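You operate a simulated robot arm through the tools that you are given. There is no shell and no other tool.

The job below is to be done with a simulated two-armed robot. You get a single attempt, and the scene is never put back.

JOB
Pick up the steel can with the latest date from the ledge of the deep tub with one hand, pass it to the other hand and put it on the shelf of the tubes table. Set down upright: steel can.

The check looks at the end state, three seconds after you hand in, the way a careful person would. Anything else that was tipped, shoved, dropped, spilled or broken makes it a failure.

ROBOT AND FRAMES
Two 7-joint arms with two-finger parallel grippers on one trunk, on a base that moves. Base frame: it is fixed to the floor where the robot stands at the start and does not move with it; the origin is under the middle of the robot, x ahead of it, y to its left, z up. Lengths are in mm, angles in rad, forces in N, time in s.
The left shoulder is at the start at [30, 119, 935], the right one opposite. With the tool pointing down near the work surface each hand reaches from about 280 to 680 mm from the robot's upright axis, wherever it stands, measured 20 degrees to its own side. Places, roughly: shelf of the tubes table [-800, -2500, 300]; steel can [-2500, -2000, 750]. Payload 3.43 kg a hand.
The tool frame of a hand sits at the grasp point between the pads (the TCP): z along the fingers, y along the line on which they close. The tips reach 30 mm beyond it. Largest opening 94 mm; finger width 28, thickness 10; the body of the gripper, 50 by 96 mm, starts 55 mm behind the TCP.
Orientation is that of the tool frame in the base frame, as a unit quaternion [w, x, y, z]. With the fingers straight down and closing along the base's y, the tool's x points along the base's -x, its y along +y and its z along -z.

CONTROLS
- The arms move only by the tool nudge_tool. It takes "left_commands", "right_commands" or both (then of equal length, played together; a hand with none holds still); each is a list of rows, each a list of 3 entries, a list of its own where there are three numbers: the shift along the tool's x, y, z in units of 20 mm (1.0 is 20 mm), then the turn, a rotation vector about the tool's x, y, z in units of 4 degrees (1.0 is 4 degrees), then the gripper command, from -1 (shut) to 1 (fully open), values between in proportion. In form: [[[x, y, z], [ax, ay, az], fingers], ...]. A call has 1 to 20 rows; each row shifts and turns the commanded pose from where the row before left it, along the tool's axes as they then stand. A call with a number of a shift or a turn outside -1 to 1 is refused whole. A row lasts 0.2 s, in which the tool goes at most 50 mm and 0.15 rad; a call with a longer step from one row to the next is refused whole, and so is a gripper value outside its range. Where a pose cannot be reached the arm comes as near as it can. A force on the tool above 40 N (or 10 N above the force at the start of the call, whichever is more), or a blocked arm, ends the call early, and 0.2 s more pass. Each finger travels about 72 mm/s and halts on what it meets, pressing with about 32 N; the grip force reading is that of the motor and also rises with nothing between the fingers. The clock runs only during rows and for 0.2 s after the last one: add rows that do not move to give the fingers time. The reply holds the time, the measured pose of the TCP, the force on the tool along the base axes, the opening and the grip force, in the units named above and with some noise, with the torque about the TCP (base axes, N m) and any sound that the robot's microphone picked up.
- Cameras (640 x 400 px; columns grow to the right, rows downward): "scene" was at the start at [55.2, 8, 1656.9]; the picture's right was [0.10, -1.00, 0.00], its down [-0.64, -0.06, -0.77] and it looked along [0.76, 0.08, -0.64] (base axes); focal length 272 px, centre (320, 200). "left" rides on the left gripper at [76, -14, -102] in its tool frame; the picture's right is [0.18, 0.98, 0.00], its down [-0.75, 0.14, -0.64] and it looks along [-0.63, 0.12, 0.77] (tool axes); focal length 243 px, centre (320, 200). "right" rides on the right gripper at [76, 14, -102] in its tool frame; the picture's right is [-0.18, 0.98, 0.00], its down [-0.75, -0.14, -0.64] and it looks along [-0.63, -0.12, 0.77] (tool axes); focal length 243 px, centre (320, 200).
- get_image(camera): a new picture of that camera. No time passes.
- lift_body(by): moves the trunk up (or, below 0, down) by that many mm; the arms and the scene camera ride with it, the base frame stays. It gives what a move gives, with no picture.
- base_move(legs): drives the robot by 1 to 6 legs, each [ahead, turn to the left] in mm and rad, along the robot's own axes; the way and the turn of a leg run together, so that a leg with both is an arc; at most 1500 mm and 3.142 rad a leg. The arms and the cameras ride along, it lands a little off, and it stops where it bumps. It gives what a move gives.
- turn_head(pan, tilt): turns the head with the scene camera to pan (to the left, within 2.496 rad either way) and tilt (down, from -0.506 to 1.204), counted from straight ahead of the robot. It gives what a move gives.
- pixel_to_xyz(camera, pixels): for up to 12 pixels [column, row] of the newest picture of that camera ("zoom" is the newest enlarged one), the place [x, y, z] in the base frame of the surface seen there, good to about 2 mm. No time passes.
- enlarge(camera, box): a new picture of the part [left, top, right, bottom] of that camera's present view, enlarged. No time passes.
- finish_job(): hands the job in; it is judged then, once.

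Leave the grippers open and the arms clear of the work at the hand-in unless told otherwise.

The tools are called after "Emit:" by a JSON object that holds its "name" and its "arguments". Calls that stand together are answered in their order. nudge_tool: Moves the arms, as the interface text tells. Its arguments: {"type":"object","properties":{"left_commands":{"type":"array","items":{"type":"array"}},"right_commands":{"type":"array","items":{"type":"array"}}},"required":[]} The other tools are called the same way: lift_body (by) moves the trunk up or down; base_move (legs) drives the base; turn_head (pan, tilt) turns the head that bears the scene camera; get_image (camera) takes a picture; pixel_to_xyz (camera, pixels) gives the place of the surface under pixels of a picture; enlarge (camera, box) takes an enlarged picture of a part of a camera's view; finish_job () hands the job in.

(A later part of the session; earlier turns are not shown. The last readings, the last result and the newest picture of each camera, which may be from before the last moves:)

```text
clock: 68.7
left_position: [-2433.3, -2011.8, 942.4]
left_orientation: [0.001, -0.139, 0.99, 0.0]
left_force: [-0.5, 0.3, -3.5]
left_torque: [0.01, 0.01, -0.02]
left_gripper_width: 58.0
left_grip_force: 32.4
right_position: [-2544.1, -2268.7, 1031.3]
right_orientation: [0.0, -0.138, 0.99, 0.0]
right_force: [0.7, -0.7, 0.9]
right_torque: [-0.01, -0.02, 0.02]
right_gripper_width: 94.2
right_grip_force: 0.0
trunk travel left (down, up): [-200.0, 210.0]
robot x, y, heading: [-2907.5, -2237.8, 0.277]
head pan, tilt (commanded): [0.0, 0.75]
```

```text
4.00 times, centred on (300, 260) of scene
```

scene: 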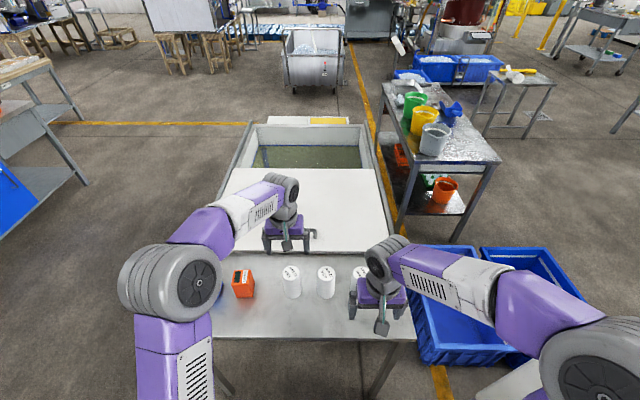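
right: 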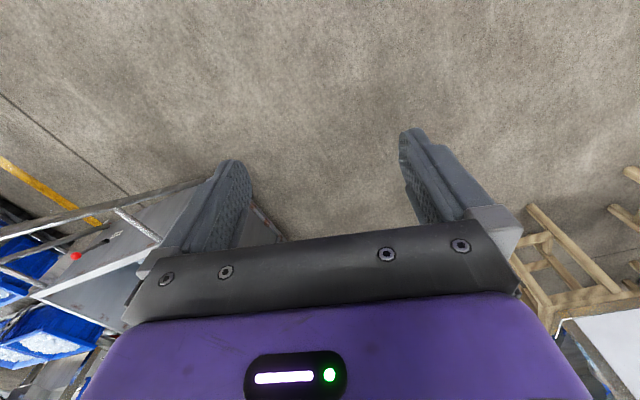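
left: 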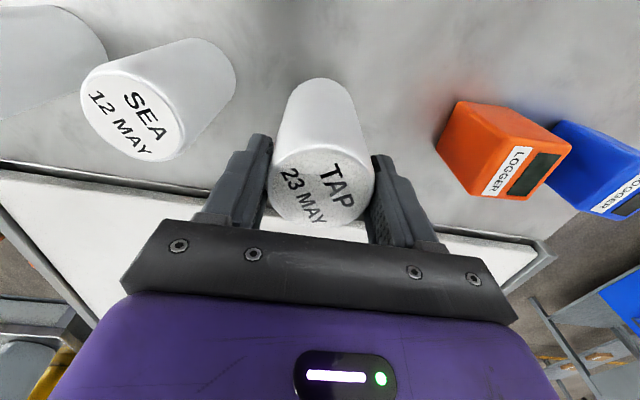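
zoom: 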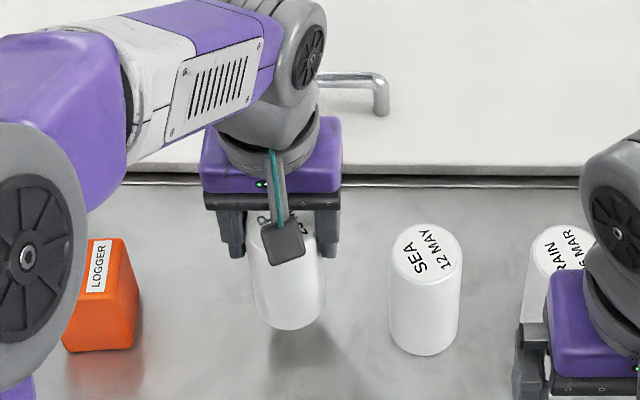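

The can is lifted (≈3.5 N), neighbours undisturbed. Raise a further 120 mm, then back the base away from the ledge.

Emit:
{"name": "nudge_tool", "arguments": {"left_commands": [[[0, 0, -0.8], [0, 0, 0], -1], [[0, 0, -0.8], [0, 0, 0], -1], [[0, 0, -0.8], [0, 0, 0], -1], [[0, 0, -0.8], [0, 0, 0], -1], [[0, 0, -0.8], [0, 0, 0], -1], [[0, 0, -0.8], [0, 0, 0], -1], [[0, 0, -0.8], [0, 0, 0], -1], [[0, 0, -0.4], [0, 0, 0], -1], [[0, 0, 0], [0, 0, 0], -1]]}}

Emit:
{"name": "base_move", "arguments": {"legs": [[-250, 0]]}}

Emit:
{"name": "get_image", "arguments": {"camera": "scene"}}

```text
clock: 70.7
left_position: [-2434.4, -2013.9, 1064.8]
left_orientation: [0.001, -0.138, 0.99, 0.0]
left_force: [1.4, -0.3, -3.0]
left_torque: [0.01, -0.02, 0.01]
left_gripper_width: 58.1
left_grip_force: 31.7
right_position: [-2543.0, -2268.0, 1032.7]
right_orientation: [0.001, -0.139, 0.99, 0.0]
right_force: [0.1, -0.7, 0.2]
right_torque: [-0.01, 0.0, 0.01]
right_gripper_width: 94.1
right_grip_force: 0.1
trunk travel left (down, up): [-200.0, 210.0]
robot x, y, heading: [-2905.6, -2238.5, 0.278]
head pan, tilt (commanded): [0.0, 0.75]
```

```text
clock: 72.5
left_position: [-2672.6, -2081.8, 1064.7]
left_orientation: [0.0, -0.138, 0.99, 0.0]
left_force: [-0.3, -0.8, -2.9]
left_torque: [0.01, -0.02, 0.05]
left_gripper_width: 57.7
left_grip_force: 32.2
right_position: [-2782.6, -2335.8, 1033.9]
right_orientation: [-0.001, -0.139, 0.99, 0.0]
right_force: [0.4, -0.6, 1.2]
right_torque: [-0.01, -0.01, -0.02]
right_gripper_width: 94.3
right_grip_force: 0.1
trunk travel left (down, up): [-200.0, 210.0]
robot x, y, heading: [-3141.7, -2309.8, 0.276]
head pan, tilt (commanded): [0.0, 0.75]
```

```text
taken
```

scene: 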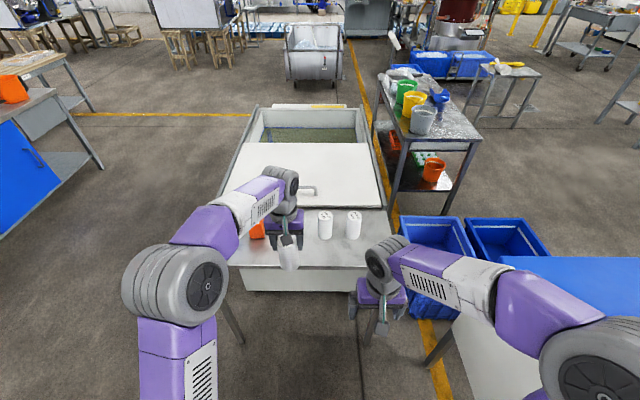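

Clear of the ledge. Now I'll turn left and drive into the open aisle, where I'll do the handover.

Emit:
{"name": "base_move", "arguments": {"legs": [[0, 1.3], [1200, 0]]}}

Emit:
{"name": "turn_head", "arguments": {"pan": 0.0, "tilt": 0.85}}

Emit:
{"name": "get_image", "arguments": {"camera": "scene"}}

```text
clock: 81.8
left_position: [-3215.5, -588.2, 1064.4]
left_orientation: [0.0, -0.705, 0.709, 0.0]
left_force: [-0.1, -0.2, -2.4]
left_torque: [0.01, -0.03, 0.03]
left_gripper_width: 57.9
left_grip_force: 32.0
right_position: [-2999.4, -764.4, 1032.8]
right_orientation: [0.0, -0.705, 0.709, 0.0]
right_force: [0.0, 0.6, -0.7]
right_torque: [-0.05, 0.02, -0.01]
right_gripper_width: 93.9
right_grip_force: 0.1
trunk travel left (down, up): [-200.0, 210.0]
robot x, y, heading: [-3129.8, -1104.2, 1.565]
head pan, tilt (commanded): [0.0, 0.75]
```

```text
clock: 82.4
left_position: [-3215.0, -588.4, 1064.4]
left_orientation: [-0.001, -0.705, 0.709, 0.0]
left_force: [0.0, -0.3, -2.1]
left_torque: [-0.01, 0.05, 0.0]
left_gripper_width: 58.1
left_grip_force: 32.3
right_position: [-3000.2, -763.3, 1032.9]
right_orientation: [0.0, -0.704, 0.71, 0.0]
right_force: [0.0, -0.2, 0.0]
right_torque: [-0.02, 0.02, 0.02]
right_gripper_width: 93.9
right_grip_force: 0.1
trunk travel left (down, up): [-200.0, 210.0]
robot x, y, heading: [-3128.9, -1105.9, 1.563]
head pan, tilt (commanded): [0.0, 0.85]
```

```text
taken
```

scene: 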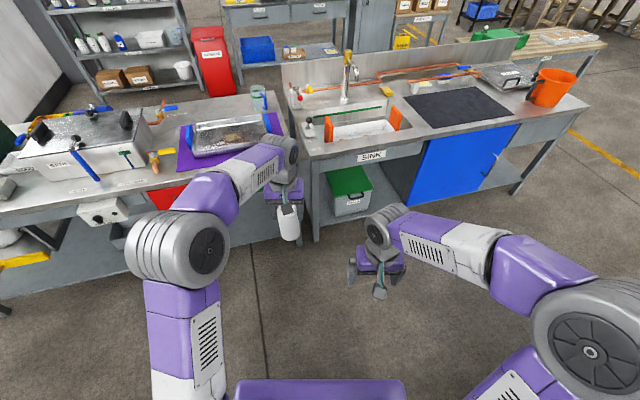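

The can is held firmly (58 mm, 32 N). I'll turn to face along the aisle (heading ≈0) before the handover, so that there is free room ahead.

Emit:
{"name": "base_move", "arguments": {"legs": [[0, -1.565]]}}

Emit:
{"name": "get_image", "arguments": {"camera": "scene"}}

```text
clock: 86.6
left_position: [-2615.6, -1012.3, 1064.7]
left_orientation: [-0.001, -0.003, 1.0, -0.001]
left_force: [0.7, -0.4, -3.3]
left_torque: [0.03, -0.01, 0.01]
left_gripper_width: 58.1
left_grip_force: 32.5
right_position: [-2788.3, -1229.2, 1031.6]
right_orientation: [0.0, -0.004, 1.0, 0.0]
right_force: [-0.2, 0.0, 0.0]
right_torque: [0.02, -0.01, 0.02]
right_gripper_width: 94.2
right_grip_force: 0.0
trunk travel left (down, up): [-200.0, 210.0]
robot x, y, heading: [-3128.8, -1102.9, 0.007]
head pan, tilt (commanded): [0.0, 0.85]
```

```text
taken
```

scene: 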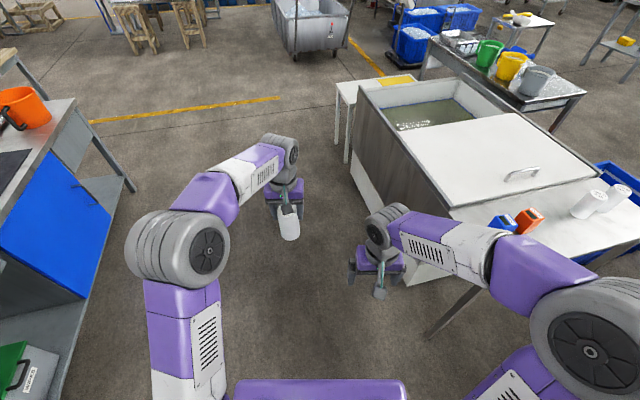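

Heading ~0, space ahead is clear. Now move the left hand (can) to about 560 ahead/30 left, and the right hand 100 mm ahead and 45 mm up, staying well to the right.

Emit:
{"name": "nudge_tool", "arguments": {"left_commands": [[[-0.44, -0.6, 0], [0, 0, 0], -1], [[-0.44, -0.6, 0], [0, 0, 0], -1], [[-0.44, -0.6, 0], [0, 0, 0], -1], [[-0.44, -0.6, 0], [0, 0, 0], -1], [[-0.44, -0.6, 0], [0, 0, 0], -1], [[0, 0, 0], [0, 0, 0], -1]], "right_commands": [[[-1, 0, -0.45], [0, 0, 0], 1], [[-1, 0, -0.45], [0, 0, 0], 1], [[-1, 0, -0.45], [0, 0, 0], 1], [[-1, 0, -0.45], [0, 0, 0], 1], [[-1, 0, -0.45], [0, 0, 0], 1], [[0, 0, 0], [0, 0, 0], 1]]}}

```text
clock: 88.0
left_position: [-2570.9, -1073.6, 1063.7]
left_orientation: [0.0, -0.003, 1.0, 0.0]
left_force: [0.1, 0.1, -3.4]
left_torque: [0.0, 0.0, 0.02]
left_gripper_width: 57.9
left_grip_force: 32.1
right_position: [-2688.2, -1227.0, 1077.7]
right_orientation: [0.001, -0.004, 1.0, 0.0]
right_force: [0.1, -1.3, -0.1]
right_torque: [-0.02, 0.0, 0.0]
right_gripper_width: 93.9
right_grip_force: 0.1
trunk travel left (down, up): [-200.0, 210.0]
robot x, y, heading: [-3127.6, -1107.1, 0.008]
head pan, tilt (commanded): [0.0, 0.85]
```

Both arrived. Now pitch the right hand from straight down toward forward by 58° (−14.5 units about its y), leaving it 32° below horizontal.

Emit:
{"name": "nudge_tool", "arguments": {"right_commands": [[[0, 0, 0], [0, -1, 0], 1], [[0, 0, 0], [0, -1, 0], 1], [[0, 0, 0], [0, -1, 0], 1], [[0, 0, 0], [0, -1, 0], 1], [[0, 0, 0], [0, -1, 0], 1], [[0, 0, 0], [0, -1, 0], 1], [[0, 0, 0], [0, -1, 0], 1], [[0, 0, 0], [0, 0, 0], 1]]}}

Emit:
{"name": "get_image", "arguments": {"camera": "scene"}}

```text
clock: 89.8
left_position: [-2569.1, -1072.4, 1063.6]
left_orientation: [-0.001, -0.003, 1.0, 0.0]
left_force: [-1.1, 0.7, -4.3]
left_torque: [0.0, -0.04, 0.03]
left_gripper_width: 57.8
left_grip_force: 32.1
right_position: [-2688.7, -1228.4, 1077.1]
right_orientation: [0.243, -0.004, 0.97, 0.002]
right_force: [-0.1, -0.9, -0.2]
right_torque: [-0.02, 0.0, 0.03]
right_gripper_width: 93.9
right_grip_force: 0.1
trunk travel left (down, up): [-200.0, 210.0]
robot x, y, heading: [-3132.3, -1104.5, 0.009]
head pan, tilt (commanded): [0.0, 0.85]
```

```text
taken
```

scene: 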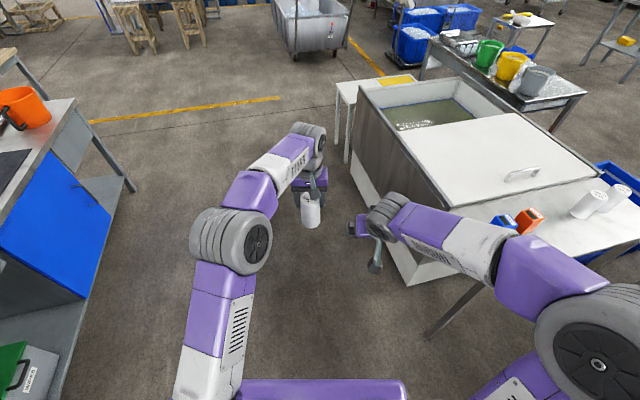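

Going the right way (28° so far). Continue the remaining 30°.

Emit:
{"name": "nudge_tool", "arguments": {"right_commands": [[[0, 0, 0], [0, -1, 0], 1], [[0, 0, 0], [0, -1, 0], 1], [[0, 0, 0], [0, -1, 0], 1], [[0, 0, 0], [0, -1, 0], 1], [[0, 0, 0], [0, -1, 0], 1], [[0, 0, 0], [0, -1, 0], 1], [[0, 0, 0], [0, -1, 0], 1], [[0, 0, 0], [0, -0.5, 0], 1], [[0, 0, 0], [0, 0, 0], 1]]}}

Emit:
{"name": "get_image", "arguments": {"camera": "scene"}}

Emit:
{"name": "get_image", "arguments": {"camera": "right"}}

```text
clock: 91.8
left_position: [-2570.1, -1073.3, 1063.1]
left_orientation: [0.0, -0.004, 1.0, 0.0]
left_force: [-0.2, -0.6, -3.1]
left_torque: [-0.04, -0.01, 0.02]
left_gripper_width: 57.9
left_grip_force: 31.6
right_position: [-2686.5, -1229.1, 1076.4]
right_orientation: [0.485, -0.003, 0.874, 0.002]
right_force: [0.3, -0.4, -0.1]
right_torque: [0.03, -0.02, 0.01]
right_gripper_width: 93.8
right_grip_force: 0.0
trunk travel left (down, up): [-200.0, 210.0]
robot x, y, heading: [-3129.1, -1101.4, 0.003]
head pan, tilt (commanded): [0.0, 0.85]
```

```text
taken
```

scene: 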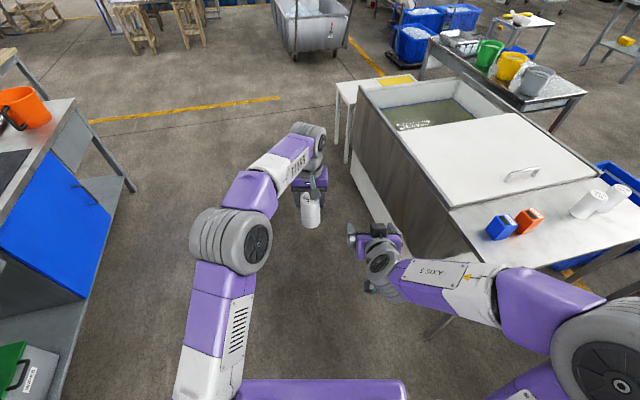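

```text
taken
```

right: 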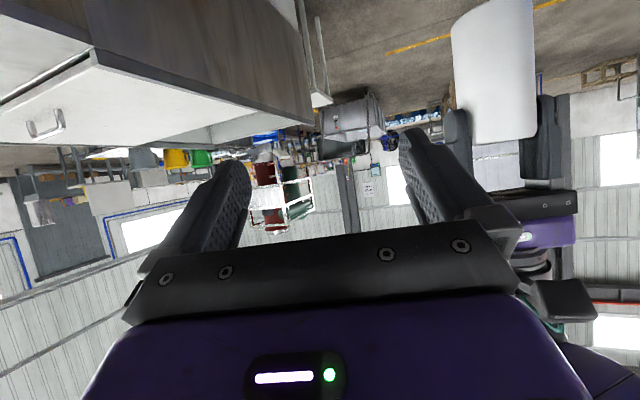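

The right hand is now at 32° below horizontal. I'll measure the can in the left hand with the right camera (can at (495,75) in that picture) and scene camera (311,210).

Emit:
{"name": "pixel_to_xyz", "arguments": {"camera": "right", "pixels": [[495, 60], [458, 75], [532, 75], [490, 10], [490, 130], [455, 130], [545, 130], [508, 140], [565, 300], [480, 4]]}}

Emit:
{"name": "enlarge", "arguments": {"camera": "scene", "box": [250, 150, 410, 250]}}

```text
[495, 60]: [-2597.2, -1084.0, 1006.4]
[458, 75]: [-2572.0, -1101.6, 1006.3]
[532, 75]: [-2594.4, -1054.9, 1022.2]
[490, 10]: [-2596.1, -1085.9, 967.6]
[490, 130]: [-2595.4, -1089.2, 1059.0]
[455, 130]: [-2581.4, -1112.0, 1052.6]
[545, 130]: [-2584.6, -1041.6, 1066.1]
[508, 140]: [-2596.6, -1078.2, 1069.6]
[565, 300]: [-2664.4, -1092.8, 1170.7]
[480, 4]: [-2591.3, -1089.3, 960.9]
```

```text
4.00 times, centred on (330, 200) of scene
```

zoom: 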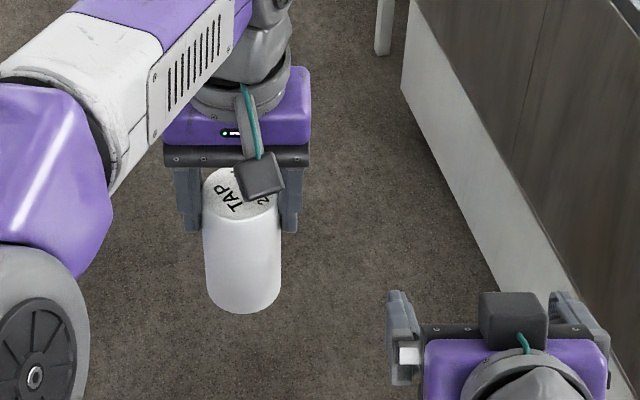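

I want to check where the right-hand camera box is (zoom (515,320)).

Emit:
{"name": "pixel_to_xyz", "arguments": {"camera": "zoom", "pixels": [[515, 310], [515, 345], [500, 365], [460, 350], [400, 310], [580, 310], [520, 390], [240, 260], [240, 295], [258, 175], [186, 220], [290, 220]]}}

```text
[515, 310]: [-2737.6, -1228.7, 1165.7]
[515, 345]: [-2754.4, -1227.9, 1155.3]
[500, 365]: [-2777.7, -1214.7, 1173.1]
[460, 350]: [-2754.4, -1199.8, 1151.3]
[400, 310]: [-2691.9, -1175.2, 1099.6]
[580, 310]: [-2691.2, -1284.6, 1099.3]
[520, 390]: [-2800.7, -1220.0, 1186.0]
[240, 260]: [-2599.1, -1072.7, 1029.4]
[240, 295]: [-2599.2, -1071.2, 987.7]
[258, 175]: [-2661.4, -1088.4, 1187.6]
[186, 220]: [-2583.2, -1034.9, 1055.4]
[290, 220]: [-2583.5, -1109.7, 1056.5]
```

The block on top of the right hand is a small protrusion (x≈−49, z≈−90 in tool frame); geometry still leaves ample clearance. Can centre ≈(-2570.7,-1072.5), bottom z≈960.5. I now shift the right hand 157 mm sideways to line up behind the can (TCP 125 mm short of the grasp).

Emit:
{"name": "nudge_tool", "arguments": {"right_commands": [[[0.0375, 0.979, 0.029], [0, 0, 0], 1], [[0.0375, 0.979, 0.029], [0, 0, 0], 1], [[0.0375, 0.979, 0.029], [0, 0, 0], 1], [[0.0375, 0.979, 0.029], [0, 0, 0], 1], [[0.0375, 0.979, 0.029], [0, 0, 0], 1], [[0.0375, 0.979, 0.029], [0, 0, 0], 1], [[0.0375, 0.979, 0.029], [0, 0, 0], 1], [[0.0375, 0.979, 0.029], [0, 0, 0], 1], [[0, 0, 0], [0, 0, 0], 1], [[0, 0, 0], [0, 0, 0], 1]]}}

Emit:
{"name": "get_image", "arguments": {"camera": "right"}}

Emit:
{"name": "enlarge", "arguments": {"camera": "scene", "box": [230, 150, 390, 250]}}

```text
clock: 94.0
left_position: [-2570.1, -1072.9, 1063.4]
left_orientation: [0.0, -0.003, 1.0, 0.0]
left_force: [0.3, 0.8, -3.0]
left_torque: [-0.02, 0.02, -0.03]
left_gripper_width: 58.2
left_grip_force: 31.6
right_position: [-2689.7, -1070.7, 1068.6]
right_orientation: [0.485, -0.003, 0.875, 0.001]
right_force: [0.3, 0.2, 0.6]
right_torque: [0.01, -0.01, 0.03]
right_gripper_width: 94.0
right_grip_force: 0.1
trunk travel left (down, up): [-200.0, 210.0]
robot x, y, heading: [-3129.6, -1097.9, 0.004]
head pan, tilt (commanded): [0.0, 0.85]
```

```text
taken
```

right: 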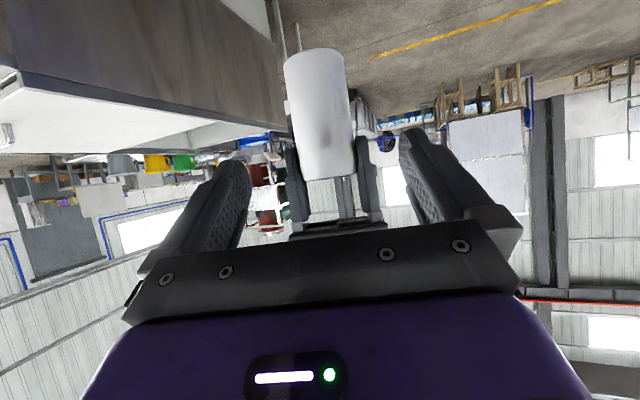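

```text
4.00 times, centred on (310, 200) of scene
```

zoom: 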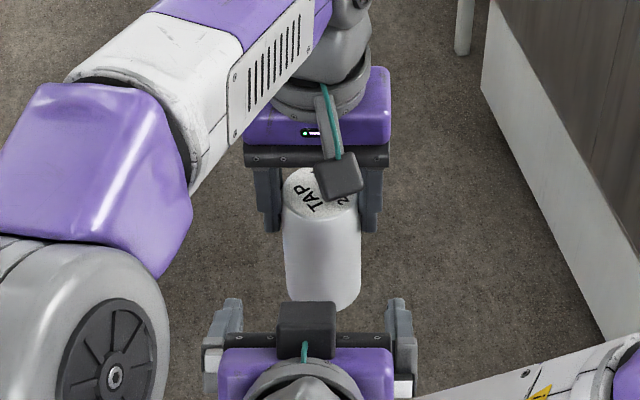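

Aligned. I'll check the clearance between the left elbow drum (zoom (150,330)) and the right hand.

Emit:
{"name": "pixel_to_xyz", "arguments": {"camera": "zoom", "pixels": [[160, 330], [115, 375], [205, 360], [225, 385], [300, 380], [305, 320], [225, 315], [400, 320], [338, 180], [322, 240], [325, 290], [500, 390]]}}

Emit:
{"name": "get_image", "arguments": {"camera": "scene"}}

```text
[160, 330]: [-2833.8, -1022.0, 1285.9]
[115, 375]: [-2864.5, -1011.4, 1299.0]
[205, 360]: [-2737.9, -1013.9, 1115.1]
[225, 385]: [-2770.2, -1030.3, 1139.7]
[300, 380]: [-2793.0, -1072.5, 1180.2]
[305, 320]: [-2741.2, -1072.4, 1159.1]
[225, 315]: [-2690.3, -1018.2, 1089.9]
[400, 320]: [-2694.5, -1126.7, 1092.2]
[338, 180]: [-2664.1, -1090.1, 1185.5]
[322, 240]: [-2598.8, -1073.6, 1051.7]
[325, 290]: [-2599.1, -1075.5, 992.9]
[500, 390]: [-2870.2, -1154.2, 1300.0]
```

```text
taken
```

scene: 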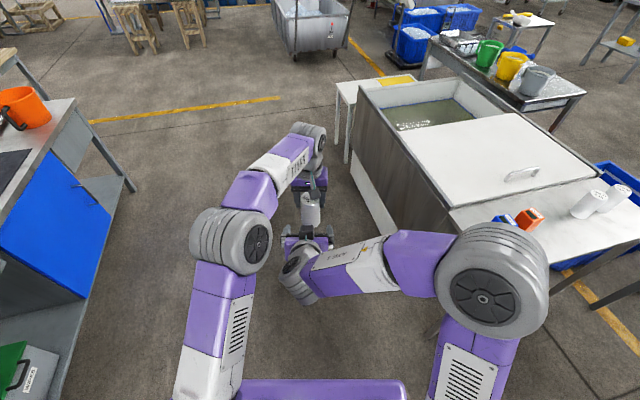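

Clearances are fine and grow as the hand advances. Advance half-way along the tool axis (64 mm), then check.

Emit:
{"name": "nudge_tool", "arguments": {"right_commands": [[[-0.014, -0.016, 0.8], [0, 0, 0], 1], [[-0.014, -0.016, 0.8], [0, 0, 0], 1], [[-0.014, -0.016, 0.8], [0, 0, 0], 1], [[-0.014, -0.016, 0.8], [0, 0, 0], 1], [[0, 0, 0], [0, 0, 0], 1], [[0, 0, 0], [0, 0, 0], 1]]}}

Emit:
{"name": "get_image", "arguments": {"camera": "right"}}

Emit:
{"name": "enlarge", "arguments": {"camera": "scene", "box": [230, 150, 390, 250]}}

```text
clock: 95.4
left_position: [-2571.4, -1071.6, 1063.3]
left_orientation: [0.0, -0.004, 1.0, 0.0]
left_force: [0.3, -0.6, -3.2]
left_torque: [0.01, 0.01, -0.02]
left_gripper_width: 58.2
left_grip_force: 32.4
right_position: [-2633.7, -1072.4, 1036.1]
right_orientation: [0.485, -0.003, 0.875, 0.002]
right_force: [0.9, 0.6, -0.1]
right_torque: [0.02, 0.01, 0.02]
right_gripper_width: 93.9
right_grip_force: 0.0
trunk travel left (down, up): [-200.0, 210.0]
robot x, y, heading: [-3129.1, -1105.1, 0.008]
head pan, tilt (commanded): [0.0, 0.85]
```

```text
taken
```

right: 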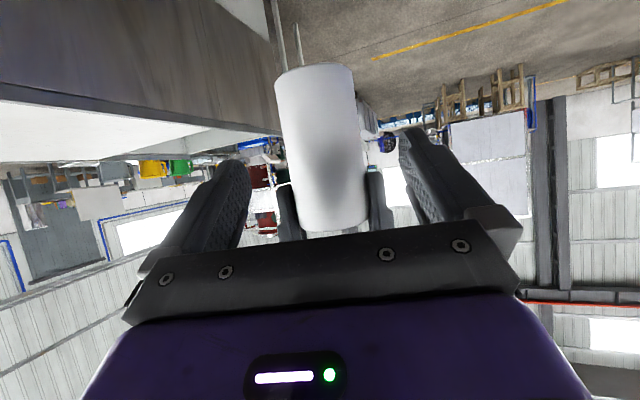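

```text
4.00 times, centred on (310, 200) of scene
```

zoom: 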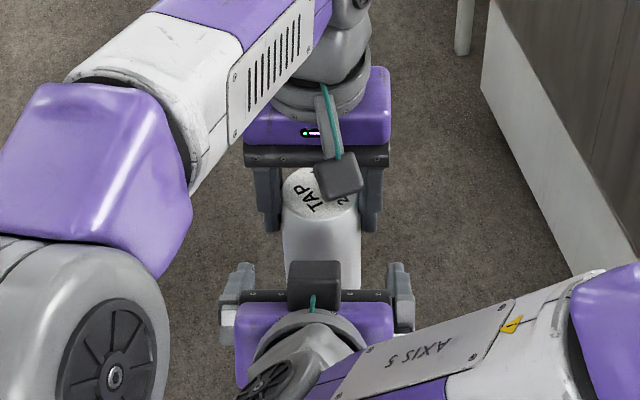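

The can is centred between the right fingers. Advance the remaining 64 mm.

Emit:
{"name": "nudge_tool", "arguments": {"right_commands": [[[0, 0, 0.64], [0, 0, 0], 1], [[0, 0, 0.64], [0, 0, 0], 1], [[0, 0, 0.64], [0, 0, 0], 1], [[0, 0, 0.64], [0, 0, 0], 1], [[0, 0, 0.62], [0, 0, 0], 1], [[0, 0, 0], [0, 0, 0], 1], [[0, 0, 0], [0, 0, 0], 1]]}}

Emit:
{"name": "get_image", "arguments": {"camera": "right"}}

Emit:
{"name": "enlarge", "arguments": {"camera": "scene", "box": [230, 150, 390, 250]}}

Emit:
{"name": "get_image", "arguments": {"camera": "left"}}

```text
clock: 97.0
left_position: [-2569.9, -1073.2, 1063.2]
left_orientation: [0.0, -0.004, 1.0, 0.001]
left_force: [-0.3, -0.2, -3.2]
left_torque: [0.0, 0.01, -0.02]
left_gripper_width: 57.8
left_grip_force: 31.8
right_position: [-2579.0, -1072.2, 1002.2]
right_orientation: [0.485, -0.003, 0.875, 0.001]
right_force: [-0.6, -0.4, -0.1]
right_torque: [0.01, 0.0, -0.01]
right_gripper_width: 94.0
right_grip_force: 0.1
trunk travel left (down, up): [-200.0, 210.0]
robot x, y, heading: [-3126.8, -1105.9, 0.006]
head pan, tilt (commanded): [0.0, 0.85]
```

```text
taken
```

right: 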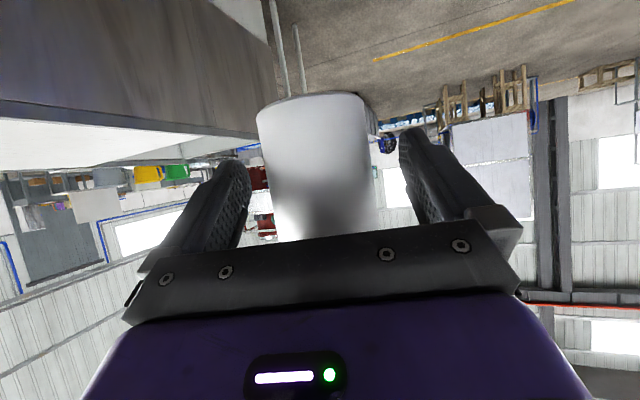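

```text
4.00 times, centred on (310, 200) of scene
```

zoom: 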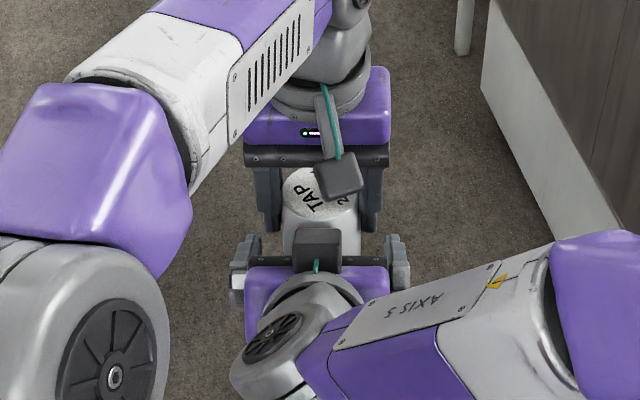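

```text
taken
```

left: 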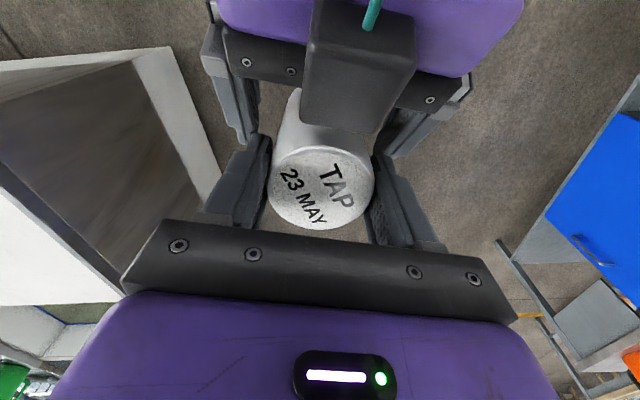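

Right TCP at (-2579,-1072,1002) with no contact; left camera shows right fingers straddling the can below the left ones. Close the right gripper gradually with the left still holding.

Emit:
{"name": "nudge_tool", "arguments": {"left_commands": [[[0, 0, 0], [0, 0, 0], -1], [[0, 0, 0], [0, 0, 0], -1], [[0, 0, 0], [0, 0, 0], -1], [[0, 0, 0], [0, 0, 0], -1], [[0, 0, 0], [0, 0, 0], -1], [[0, 0, 0], [0, 0, 0], -1], [[0, 0, 0], [0, 0, 0], -1], [[0, 0, 0], [0, 0, 0], -1]], "right_commands": [[[0, 0, 0], [0, 0, 0], 0.6], [[0, 0, 0], [0, 0, 0], 0.4], [[0, 0, 0], [0, 0, 0], 0.3], [[0, 0, 0], [0, 0, 0], 0.2], [[0, 0, 0], [0, 0, 0], 0], [[0, 0, 0], [0, 0, 0], -1], [[0, 0, 0], [0, 0, 0], -1], [[0, 0, 0], [0, 0, 0], -1]]}}

Emit:
{"name": "get_image", "arguments": {"camera": "left"}}

Emit:
{"name": "get_image", "arguments": {"camera": "right"}}

```text
clock: 98.8
left_position: [-2570.9, -1072.8, 1063.7]
left_orientation: [0.0, -0.004, 1.0, 0.001]
left_force: [-0.1, 1.1, -1.7]
left_torque: [0.07, 0.09, 0.0]
left_gripper_width: 57.8
left_grip_force: 32.1
right_position: [-2580.4, -1073.2, 1002.2]
right_orientation: [0.485, -0.003, 0.874, 0.002]
right_force: [-0.3, -1.1, 0.2]
right_torque: [-0.05, -0.03, 0.0]
right_gripper_width: 61.2
right_grip_force: 31.8
trunk travel left (down, up): [-200.0, 210.0]
robot x, y, heading: [-3130.0, -1102.4, 0.008]
head pan, tilt (commanded): [0.0, 0.85]
```

```text
taken
```

left: 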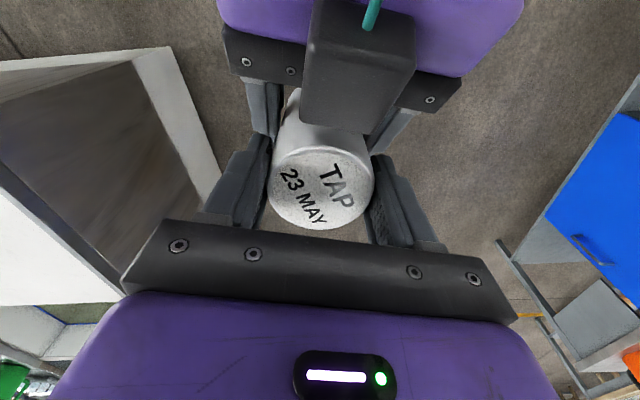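

```text
taken
```

right: 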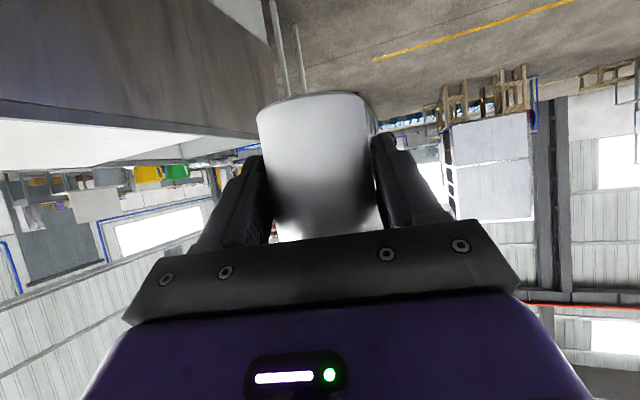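

Right gripper reads 61.2 mm at 31.8 N, and the left's load dropped. I'll look closer at the contact before releasing the left.

Emit:
{"name": "enlarge", "arguments": {"camera": "right", "box": [200, 70, 440, 270]}}

Emit:
{"name": "enlarge", "arguments": {"camera": "left", "box": [200, 60, 460, 260]}}

```text
2.00 times, centred on (320, 170) of right
```

zoom: 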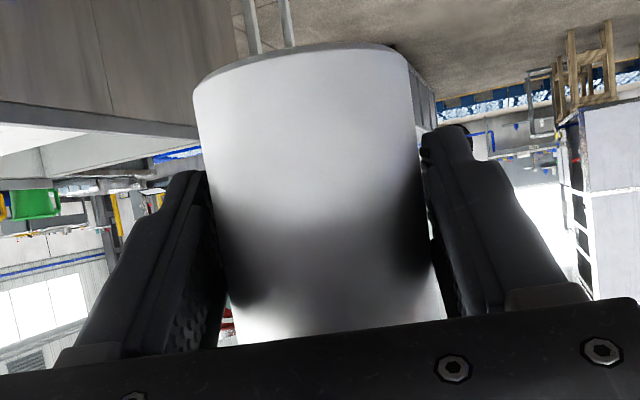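

```text
2.00 times, centred on (330, 160) of left
```

zoom: 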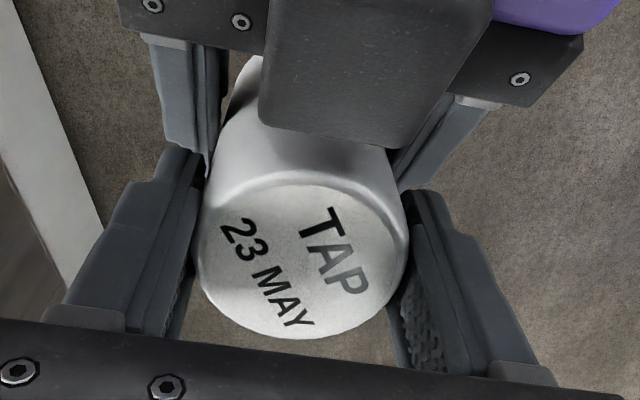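

Both grippers touch the can on both sides. Release the left slightly (to ~64 mm) and check that the right takes the weight.

Emit:
{"name": "nudge_tool", "arguments": {"left_commands": [[[0, 0, 0], [0, 0, 0], 0.25], [[0, 0, 0], [0, 0, 0], 0.3], [[0, 0, 0], [0, 0, 0], 0.36], [[0, 0, 0], [0, 0, 0], 0.36]], "right_commands": [[[0, 0, 0], [0, 0, 0], -1], [[0, 0, 0], [0, 0, 0], -1], [[0, 0, 0], [0, 0, 0], -1], [[0, 0, 0], [0, 0, 0], -1]]}}

Emit:
{"name": "get_image", "arguments": {"camera": "left"}}

Emit:
{"name": "get_image", "arguments": {"camera": "right"}}

```text
clock: 99.8
left_position: [-2571.3, -1072.2, 1063.4]
left_orientation: [0.0, -0.004, 1.0, 0.0]
left_force: [0.5, -0.9, 0.8]
left_torque: [-0.01, -0.03, -0.03]
left_gripper_width: 63.8
left_grip_force: 0.0
right_position: [-2579.6, -1072.1, 1002.5]
right_orientation: [0.485, -0.003, 0.874, 0.001]
right_force: [-0.8, -0.2, 0.4]
right_torque: [-0.03, 0.01, 0.01]
right_gripper_width: 61.2
right_grip_force: 32.1
trunk travel left (down, up): [-200.0, 210.0]
robot x, y, heading: [-3132.7, -1102.3, 0.007]
head pan, tilt (commanded): [0.0, 0.85]
```

```text
taken
```

left: 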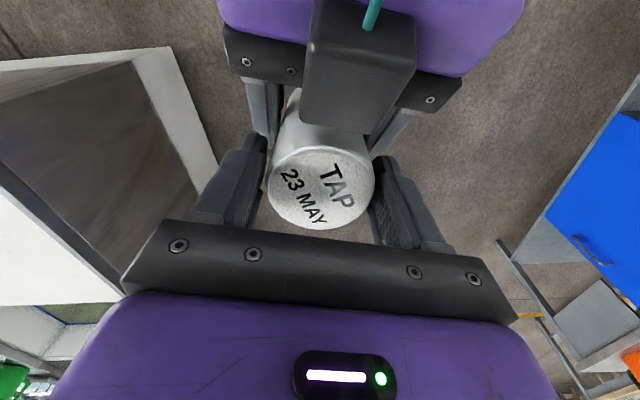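

```text
taken
```

right: 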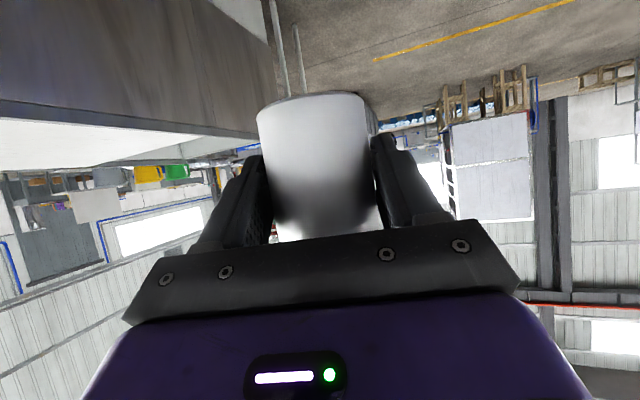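

The can hasn't moved. The right force reading hasn't shown the load yet; hold still briefly and read again.

Emit:
{"name": "nudge_tool", "arguments": {"left_commands": [[[0, 0, 0], [0, 0, 0], 0.36], [[0, 0, 0], [0, 0, 0], 0.4], [[0, 0, 0], [0, 0, 0], 0.45]], "right_commands": [[[0, 0, 0], [0, 0, 0], -1], [[0, 0, 0], [0, 0, 0], -1], [[0, 0, 0], [0, 0, 0], -1]]}}

Emit:
{"name": "enlarge", "arguments": {"camera": "left", "box": [200, 60, 460, 260]}}

Emit:
{"name": "enlarge", "arguments": {"camera": "scene", "box": [230, 150, 390, 250]}}

```text
clock: 100.6
left_position: [-2570.8, -1073.7, 1064.2]
left_orientation: [0.0, -0.004, 1.0, 0.0]
left_force: [0.1, 0.1, -0.1]
left_torque: [-0.05, -0.01, 0.01]
left_gripper_width: 68.1
left_grip_force: 0.0
right_position: [-2580.4, -1072.5, 1001.8]
right_orientation: [0.484, -0.003, 0.875, 0.001]
right_force: [-0.5, 0.5, -0.2]
right_torque: [0.01, 0.04, 0.02]
right_gripper_width: 61.0
right_grip_force: 32.0
trunk travel left (down, up): [-200.0, 210.0]
robot x, y, heading: [-3126.8, -1104.4, 0.009]
head pan, tilt (commanded): [0.0, 0.85]
```

```text
2.00 times, centred on (330, 160) of left
```

zoom: 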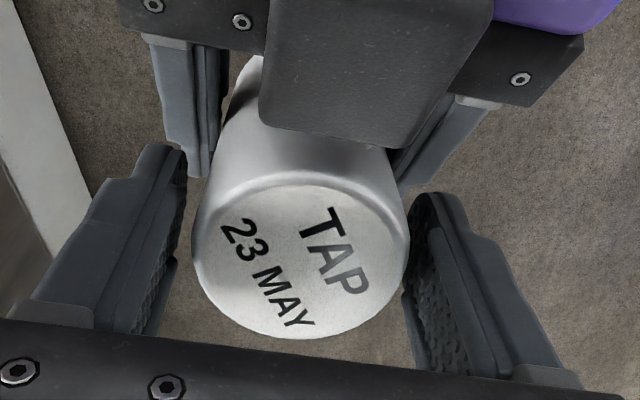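

```text
4.00 times, centred on (310, 200) of scene
```

zoom: 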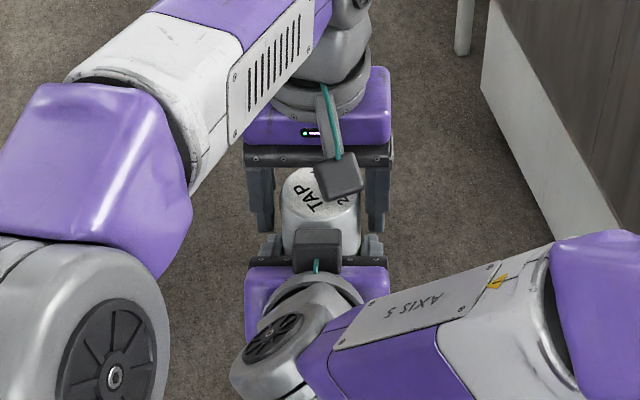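

The left fingers are clear, and the can stays put in the right gripper. Open the left fully, then raise the left hand straight up 120 mm.

Emit:
{"name": "nudge_tool", "arguments": {"left_commands": [[[0, 0, 0], [0, 0, 0], 0.7], [[0, 0, 0], [0, 0, 0], 1], [[0, 0, 0], [0, 0, 0], 1], [[0, 0, -0.5], [0, 0, 0], 1], [[0, 0, -1], [0, 0, 0], 1], [[0, 0, -1], [0, 0, 0], 1], [[0, 0, -1], [0, 0, 0], 1], [[0, 0, -1], [0, 0, 0], 1], [[0, 0, -1], [0, 0, 0], 1], [[0, 0, -0.5], [0, 0, 0], 1], [[0, 0, 0], [0, 0, 0], 1]], "right_commands": [[[0, 0, 0], [0, 0, 0], -1], [[0, 0, 0], [0, 0, 0], -1], [[0, 0, 0], [0, 0, 0], -1], [[0, 0, 0], [0, 0, 0], -1], [[0, 0, 0], [0, 0, 0], -1], [[0, 0, 0], [0, 0, 0], -1], [[0, 0, 0], [0, 0, 0], -1], [[0, 0, 0], [0, 0, 0], -1], [[0, 0, 0], [0, 0, 0], -1], [[0, 0, 0], [0, 0, 0], -1], [[0, 0, 0], [0, 0, 0], -1]]}}

Emit:
{"name": "get_image", "arguments": {"camera": "left"}}

Emit:
{"name": "get_image", "arguments": {"camera": "scene"}}

Emit:
{"name": "get_image", "arguments": {"camera": "right"}}

```text
clock: 103.0
left_position: [-2575.1, -1069.8, 1181.2]
left_orientation: [0.0, -0.004, 1.0, 0.0]
left_force: [-0.4, -0.2, 0.2]
left_torque: [0.01, -0.01, -0.01]
left_gripper_width: 94.2
left_grip_force: 0.0
left hand out of reach, approached as far as the arm can: row 10
right_position: [-2579.9, -1072.9, 1001.3]
right_orientation: [0.485, -0.002, 0.874, 0.002]
right_force: [0.1, 0.6, 0.0]
right_torque: [0.0, 0.05, 0.0]
right_gripper_width: 61.1
right_grip_force: 31.7
trunk travel left (down, up): [-200.0, 210.0]
robot x, y, heading: [-3129.3, -1105.9, 0.009]
head pan, tilt (commanded): [0.0, 0.85]
```

```text
taken
```

left: 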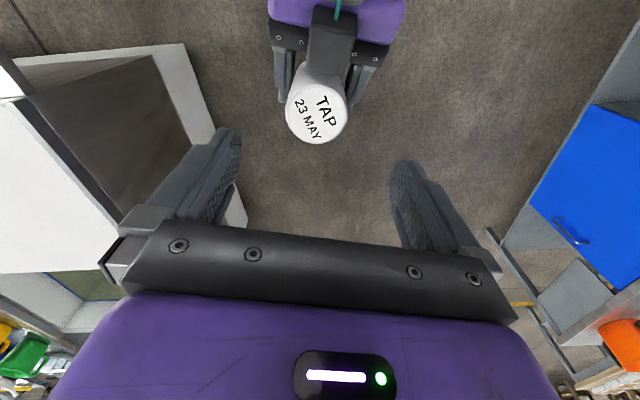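

```text
taken
```

scene: 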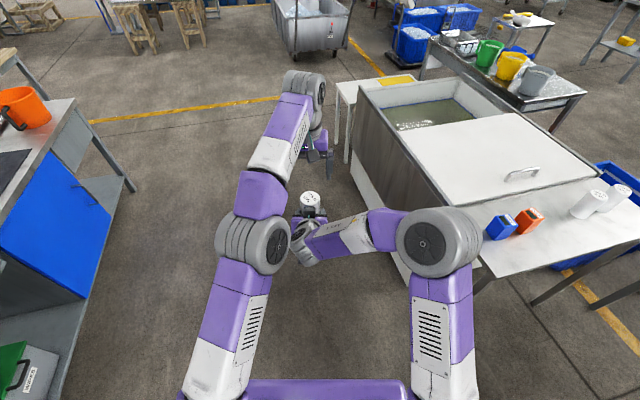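

```text
taken
```

right: 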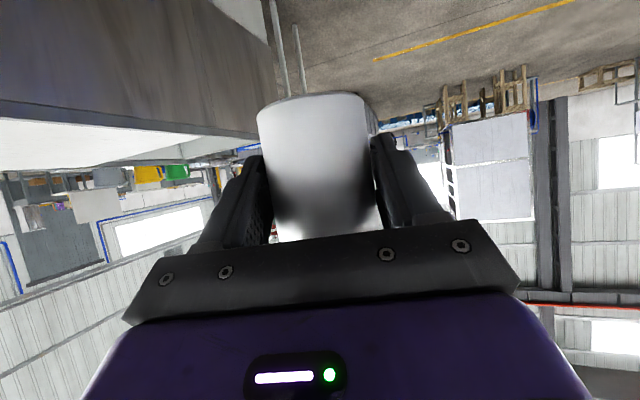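

The can is now held only by the right hand and upright. I'll check the gap between the left elbow drum (275,245) and the right wrist (305,245) before moving the left arm away.

Emit:
{"name": "pixel_to_xyz", "arguments": {"camera": "scene", "pixels": [[275, 245], [288, 240], [255, 235], [300, 240], [305, 255], [320, 235], [340, 240], [310, 198], [310, 208], [420, 240]]}}

```text
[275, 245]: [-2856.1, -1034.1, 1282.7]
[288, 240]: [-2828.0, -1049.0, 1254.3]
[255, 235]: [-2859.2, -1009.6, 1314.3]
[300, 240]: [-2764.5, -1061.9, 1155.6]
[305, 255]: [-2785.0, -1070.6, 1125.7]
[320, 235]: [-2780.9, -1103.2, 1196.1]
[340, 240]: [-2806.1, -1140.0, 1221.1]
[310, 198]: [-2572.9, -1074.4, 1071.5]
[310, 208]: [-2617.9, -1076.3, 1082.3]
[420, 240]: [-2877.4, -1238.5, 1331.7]
```

Over 100 mm gap. Move the left arm out to the left and back (open, empty).

Emit:
{"name": "nudge_tool", "arguments": {"left_commands": [[[0, 1, 0], [0, 0, 0], 1], [[0, 1, 0], [0, 0, 0], 1], [[0, 1, 0], [0, 0, 0], 1], [[0, 1, 0], [0, 0, 0], 1], [[0, 1, 0], [0, 0, 0], 1], [[0, 1, 0], [0, 0, 0], 1], [[0.9, 0.8, 0.3], [0, 0, 0], 1], [[0.9, 0.8, 0.3], [0, 0, 0], 1], [[0.9, 0.8, 0.3], [0, 0, 0], 1], [[0.9, 0.8, 0.3], [0, 0, 0], 1], [[0.9, 0.8, 0.3], [0, 0, 0], 1], [[0.9, 0.8, 0.3], [0, 0, 0], 1], [[0.9, 0.8, 0.3], [0, 0, 0], 1], [[0.9, 0.8, 0.3], [0, 0, 0], 1], [[0, 0, 0], [0, 0, 0], 1]]}}

Emit:
{"name": "get_image", "arguments": {"camera": "scene"}}

```text
clock: 106.2
left_position: [-2719.3, -823.2, 1133.5]
left_orientation: [0.0, -0.003, 1.0, 0.0]
left_force: [-0.2, 0.0, 0.2]
left_torque: [0.03, 0.01, 0.01]
left_gripper_width: 93.8
left_grip_force: 0.1
right_position: [-2579.3, -1072.6, 1002.0]
right_orientation: [0.485, -0.002, 0.874, 0.001]
right_force: [0.3, 0.3, -0.4]
right_torque: [0.01, 0.03, 0.05]
right_gripper_width: 61.1
right_grip_force: 32.5
trunk travel left (down, up): [-200.0, 210.0]
robot x, y, heading: [-3129.3, -1101.5, 0.004]
head pan, tilt (commanded): [0.0, 0.85]
```

```text
taken
```

scene: 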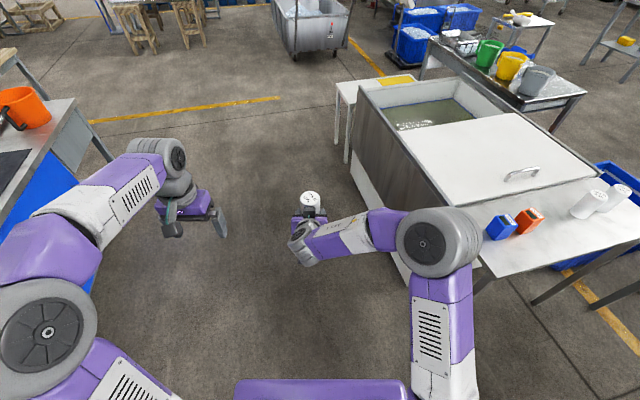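

The way is clear. Drive along the aisle to about (-330,-700).

Emit:
{"name": "base_move", "arguments": {"legs": [[0, 0.138], [1414, 0], [1414, 0]]}}

Emit:
{"name": "get_image", "arguments": {"camera": "right"}}

Emit:
{"name": "turn_head", "arguments": {"pan": -1.5, "tilt": 0.6}}

Emit:
{"name": "get_image", "arguments": {"camera": "scene"}}

```text
clock: 120.4
left_position: [-1.2, -320.1, 1133.7]
left_orientation: [0.0, -0.088, 0.996, 0.0]
left_force: [0.5, -0.3, -1.1]
left_torque: [-0.01, 0.0, 0.0]
left_gripper_width: 94.0
left_grip_force: 0.1
right_position: [180.6, -541.5, 1002.1]
right_orientation: [0.483, -0.077, 0.871, 0.043]
right_force: [0.2, 0.0, -0.1]
right_torque: [-0.01, 0.01, 0.01]
right_gripper_width: 60.5
right_grip_force: 32.0
trunk travel left (down, up): [-200.0, 210.0]
robot x, y, heading: [-356.1, -666.5, 0.175]
head pan, tilt (commanded): [0.0, 0.85]
```

```text
taken
```

right: 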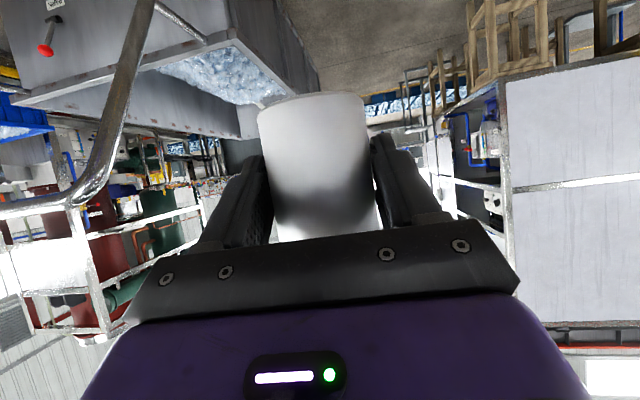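

```text
clock: 122.0
left_position: [-0.7, -320.7, 1133.0]
left_orientation: [-0.001, -0.089, 0.996, 0.0]
left_force: [0.1, 0.1, -0.6]
left_torque: [0.0, 0.0, 0.02]
left_gripper_width: 94.0
left_grip_force: 0.1
right_position: [180.2, -542.0, 1003.0]
right_orientation: [0.484, -0.077, 0.871, 0.043]
right_force: [-0.1, 0.1, -0.6]
right_torque: [-0.07, 0.01, -0.01]
right_gripper_width: 60.7
right_grip_force: 32.4
trunk travel left (down, up): [-200.0, 210.0]
robot x, y, heading: [-355.4, -667.2, 0.177]
head pan, tilt (commanded): [-1.499, 0.6]
```

```text
taken
```

scene: 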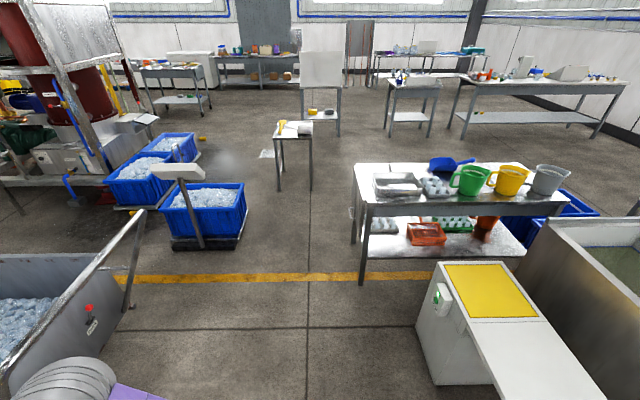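

Can still held properly. Now enlarge the tubes table shelf for detailed measuring.

Emit:
{"name": "enlarge", "arguments": {"camera": "scene", "box": [340, 150, 540, 290]}}

Emit:
{"name": "pixel_to_xyz", "arguments": {"camera": "zoom", "pixels": [[100, 330], [130, 300], [180, 310], [110, 250], [200, 290], [215, 225], [300, 290], [60, 180], [90, 200], [60, 400], [85, 165], [240, 325]]}}

```text
2.86 times, centred on (440, 220) of scene
```

zoom: 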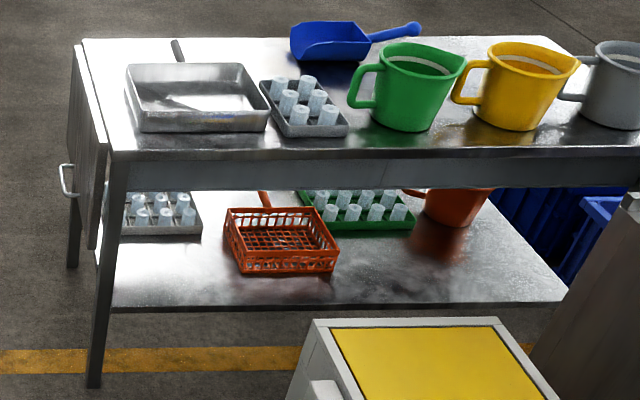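

```text
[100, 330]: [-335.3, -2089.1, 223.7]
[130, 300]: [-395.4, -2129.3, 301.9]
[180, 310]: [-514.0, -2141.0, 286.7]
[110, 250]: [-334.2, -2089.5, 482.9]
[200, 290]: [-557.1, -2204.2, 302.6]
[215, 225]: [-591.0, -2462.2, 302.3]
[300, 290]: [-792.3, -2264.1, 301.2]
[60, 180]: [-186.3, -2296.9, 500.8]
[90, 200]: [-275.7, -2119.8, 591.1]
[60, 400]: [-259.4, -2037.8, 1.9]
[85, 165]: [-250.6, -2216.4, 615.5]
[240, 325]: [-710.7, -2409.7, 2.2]
```

Emit:
{"name": "pixel_to_xyz", "arguments": {"camera": "zoom", "pixels": [[130, 236], [165, 236], [200, 234], [242, 273], [226, 220], [225, 245], [150, 305], [250, 301], [200, 188], [135, 189], [160, 270], [190, 265]]}}

Emit:
{"name": "pixel_to_xyz", "arguments": {"camera": "zoom", "pixels": [[340, 390], [310, 330], [300, 380], [540, 390], [318, 398], [200, 160], [127, 155], [240, 300], [170, 240], [330, 270], [118, 300], [400, 298]]}}

```text
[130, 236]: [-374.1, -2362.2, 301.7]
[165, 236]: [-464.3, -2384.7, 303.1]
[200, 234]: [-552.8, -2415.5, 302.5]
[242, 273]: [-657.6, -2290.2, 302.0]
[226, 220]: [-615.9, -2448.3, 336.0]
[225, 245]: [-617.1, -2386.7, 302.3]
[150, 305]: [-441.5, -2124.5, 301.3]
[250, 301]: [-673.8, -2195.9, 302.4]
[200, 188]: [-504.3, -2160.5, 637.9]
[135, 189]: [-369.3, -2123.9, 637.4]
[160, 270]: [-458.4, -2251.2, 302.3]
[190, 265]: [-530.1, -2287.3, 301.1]
```

```text
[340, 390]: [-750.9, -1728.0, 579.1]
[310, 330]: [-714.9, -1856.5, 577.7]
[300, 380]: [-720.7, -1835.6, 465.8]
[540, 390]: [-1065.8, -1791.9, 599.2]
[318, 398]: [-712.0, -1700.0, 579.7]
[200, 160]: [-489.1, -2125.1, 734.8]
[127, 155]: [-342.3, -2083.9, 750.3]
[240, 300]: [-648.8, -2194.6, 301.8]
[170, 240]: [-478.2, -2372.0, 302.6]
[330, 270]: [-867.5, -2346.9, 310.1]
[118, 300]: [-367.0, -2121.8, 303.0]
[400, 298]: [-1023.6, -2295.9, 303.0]
```

The shelf's free area spans roughly from the left leg (x≈-340) to the red basket (x≈-620), from front edge to the tray; shelf z=302, apron underside z=637. Target for the can: about (-515,-2243). I'll drive to a staging point about 450 mm short of the final position, heading −1.75.

Emit:
{"name": "base_move", "arguments": {"legs": [[0, -1.547], [603, 0], [0, -0.38]]}}

Emit:
{"name": "turn_head", "arguments": {"pan": 0.0, "tilt": 0.75}}

Emit:
{"name": "get_image", "arguments": {"camera": "scene"}}

```text
clock: 130.4
left_position: [-31.3, -1720.6, 1132.8]
left_orientation: [0.0, 0.766, 0.643, 0.0]
left_force: [0.4, -0.7, 0.0]
left_torque: [0.03, -0.04, 0.0]
left_gripper_width: 93.8
left_grip_force: 0.0
right_position: [-301.1, -1813.4, 1002.6]
right_orientation: [0.313, 0.669, 0.563, -0.37]
right_force: [0.7, -0.4, 0.7]
right_torque: [0.04, -0.03, 0.01]
right_gripper_width: 60.5
right_grip_force: 32.3
trunk travel left (down, up): [-200.0, 210.0]
robot x, y, heading: [-234.8, -1268.8, -1.746]
head pan, tilt (commanded): [-1.499, 0.6]
```

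```text
clock: 132.0
left_position: [-31.3, -1720.0, 1133.4]
left_orientation: [0.0, 0.766, 0.643, 0.0]
left_force: [0.1, -0.9, 0.1]
left_torque: [0.02, -0.02, -0.01]
left_gripper_width: 94.0
left_grip_force: 0.0
right_position: [-300.9, -1814.0, 1002.4]
right_orientation: [0.313, 0.669, 0.563, -0.371]
right_force: [-0.3, -0.1, -0.7]
right_torque: [0.03, -0.02, 0.03]
right_gripper_width: 60.3
right_grip_force: 31.6
trunk travel left (down, up): [-200.0, 210.0]
robot x, y, heading: [-233.0, -1266.7, -1.743]
head pan, tilt (commanded): [0.0, 0.75]
```

```text
taken
```

scene: 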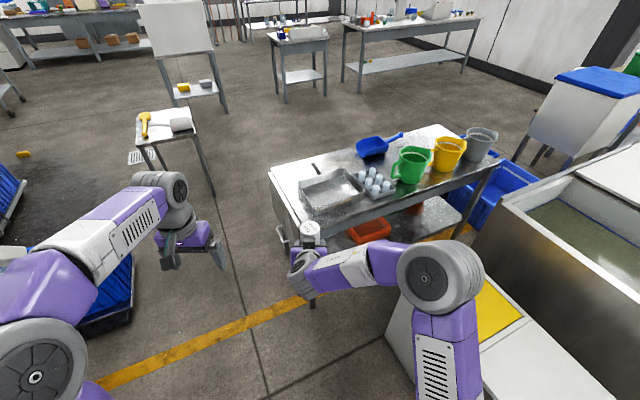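

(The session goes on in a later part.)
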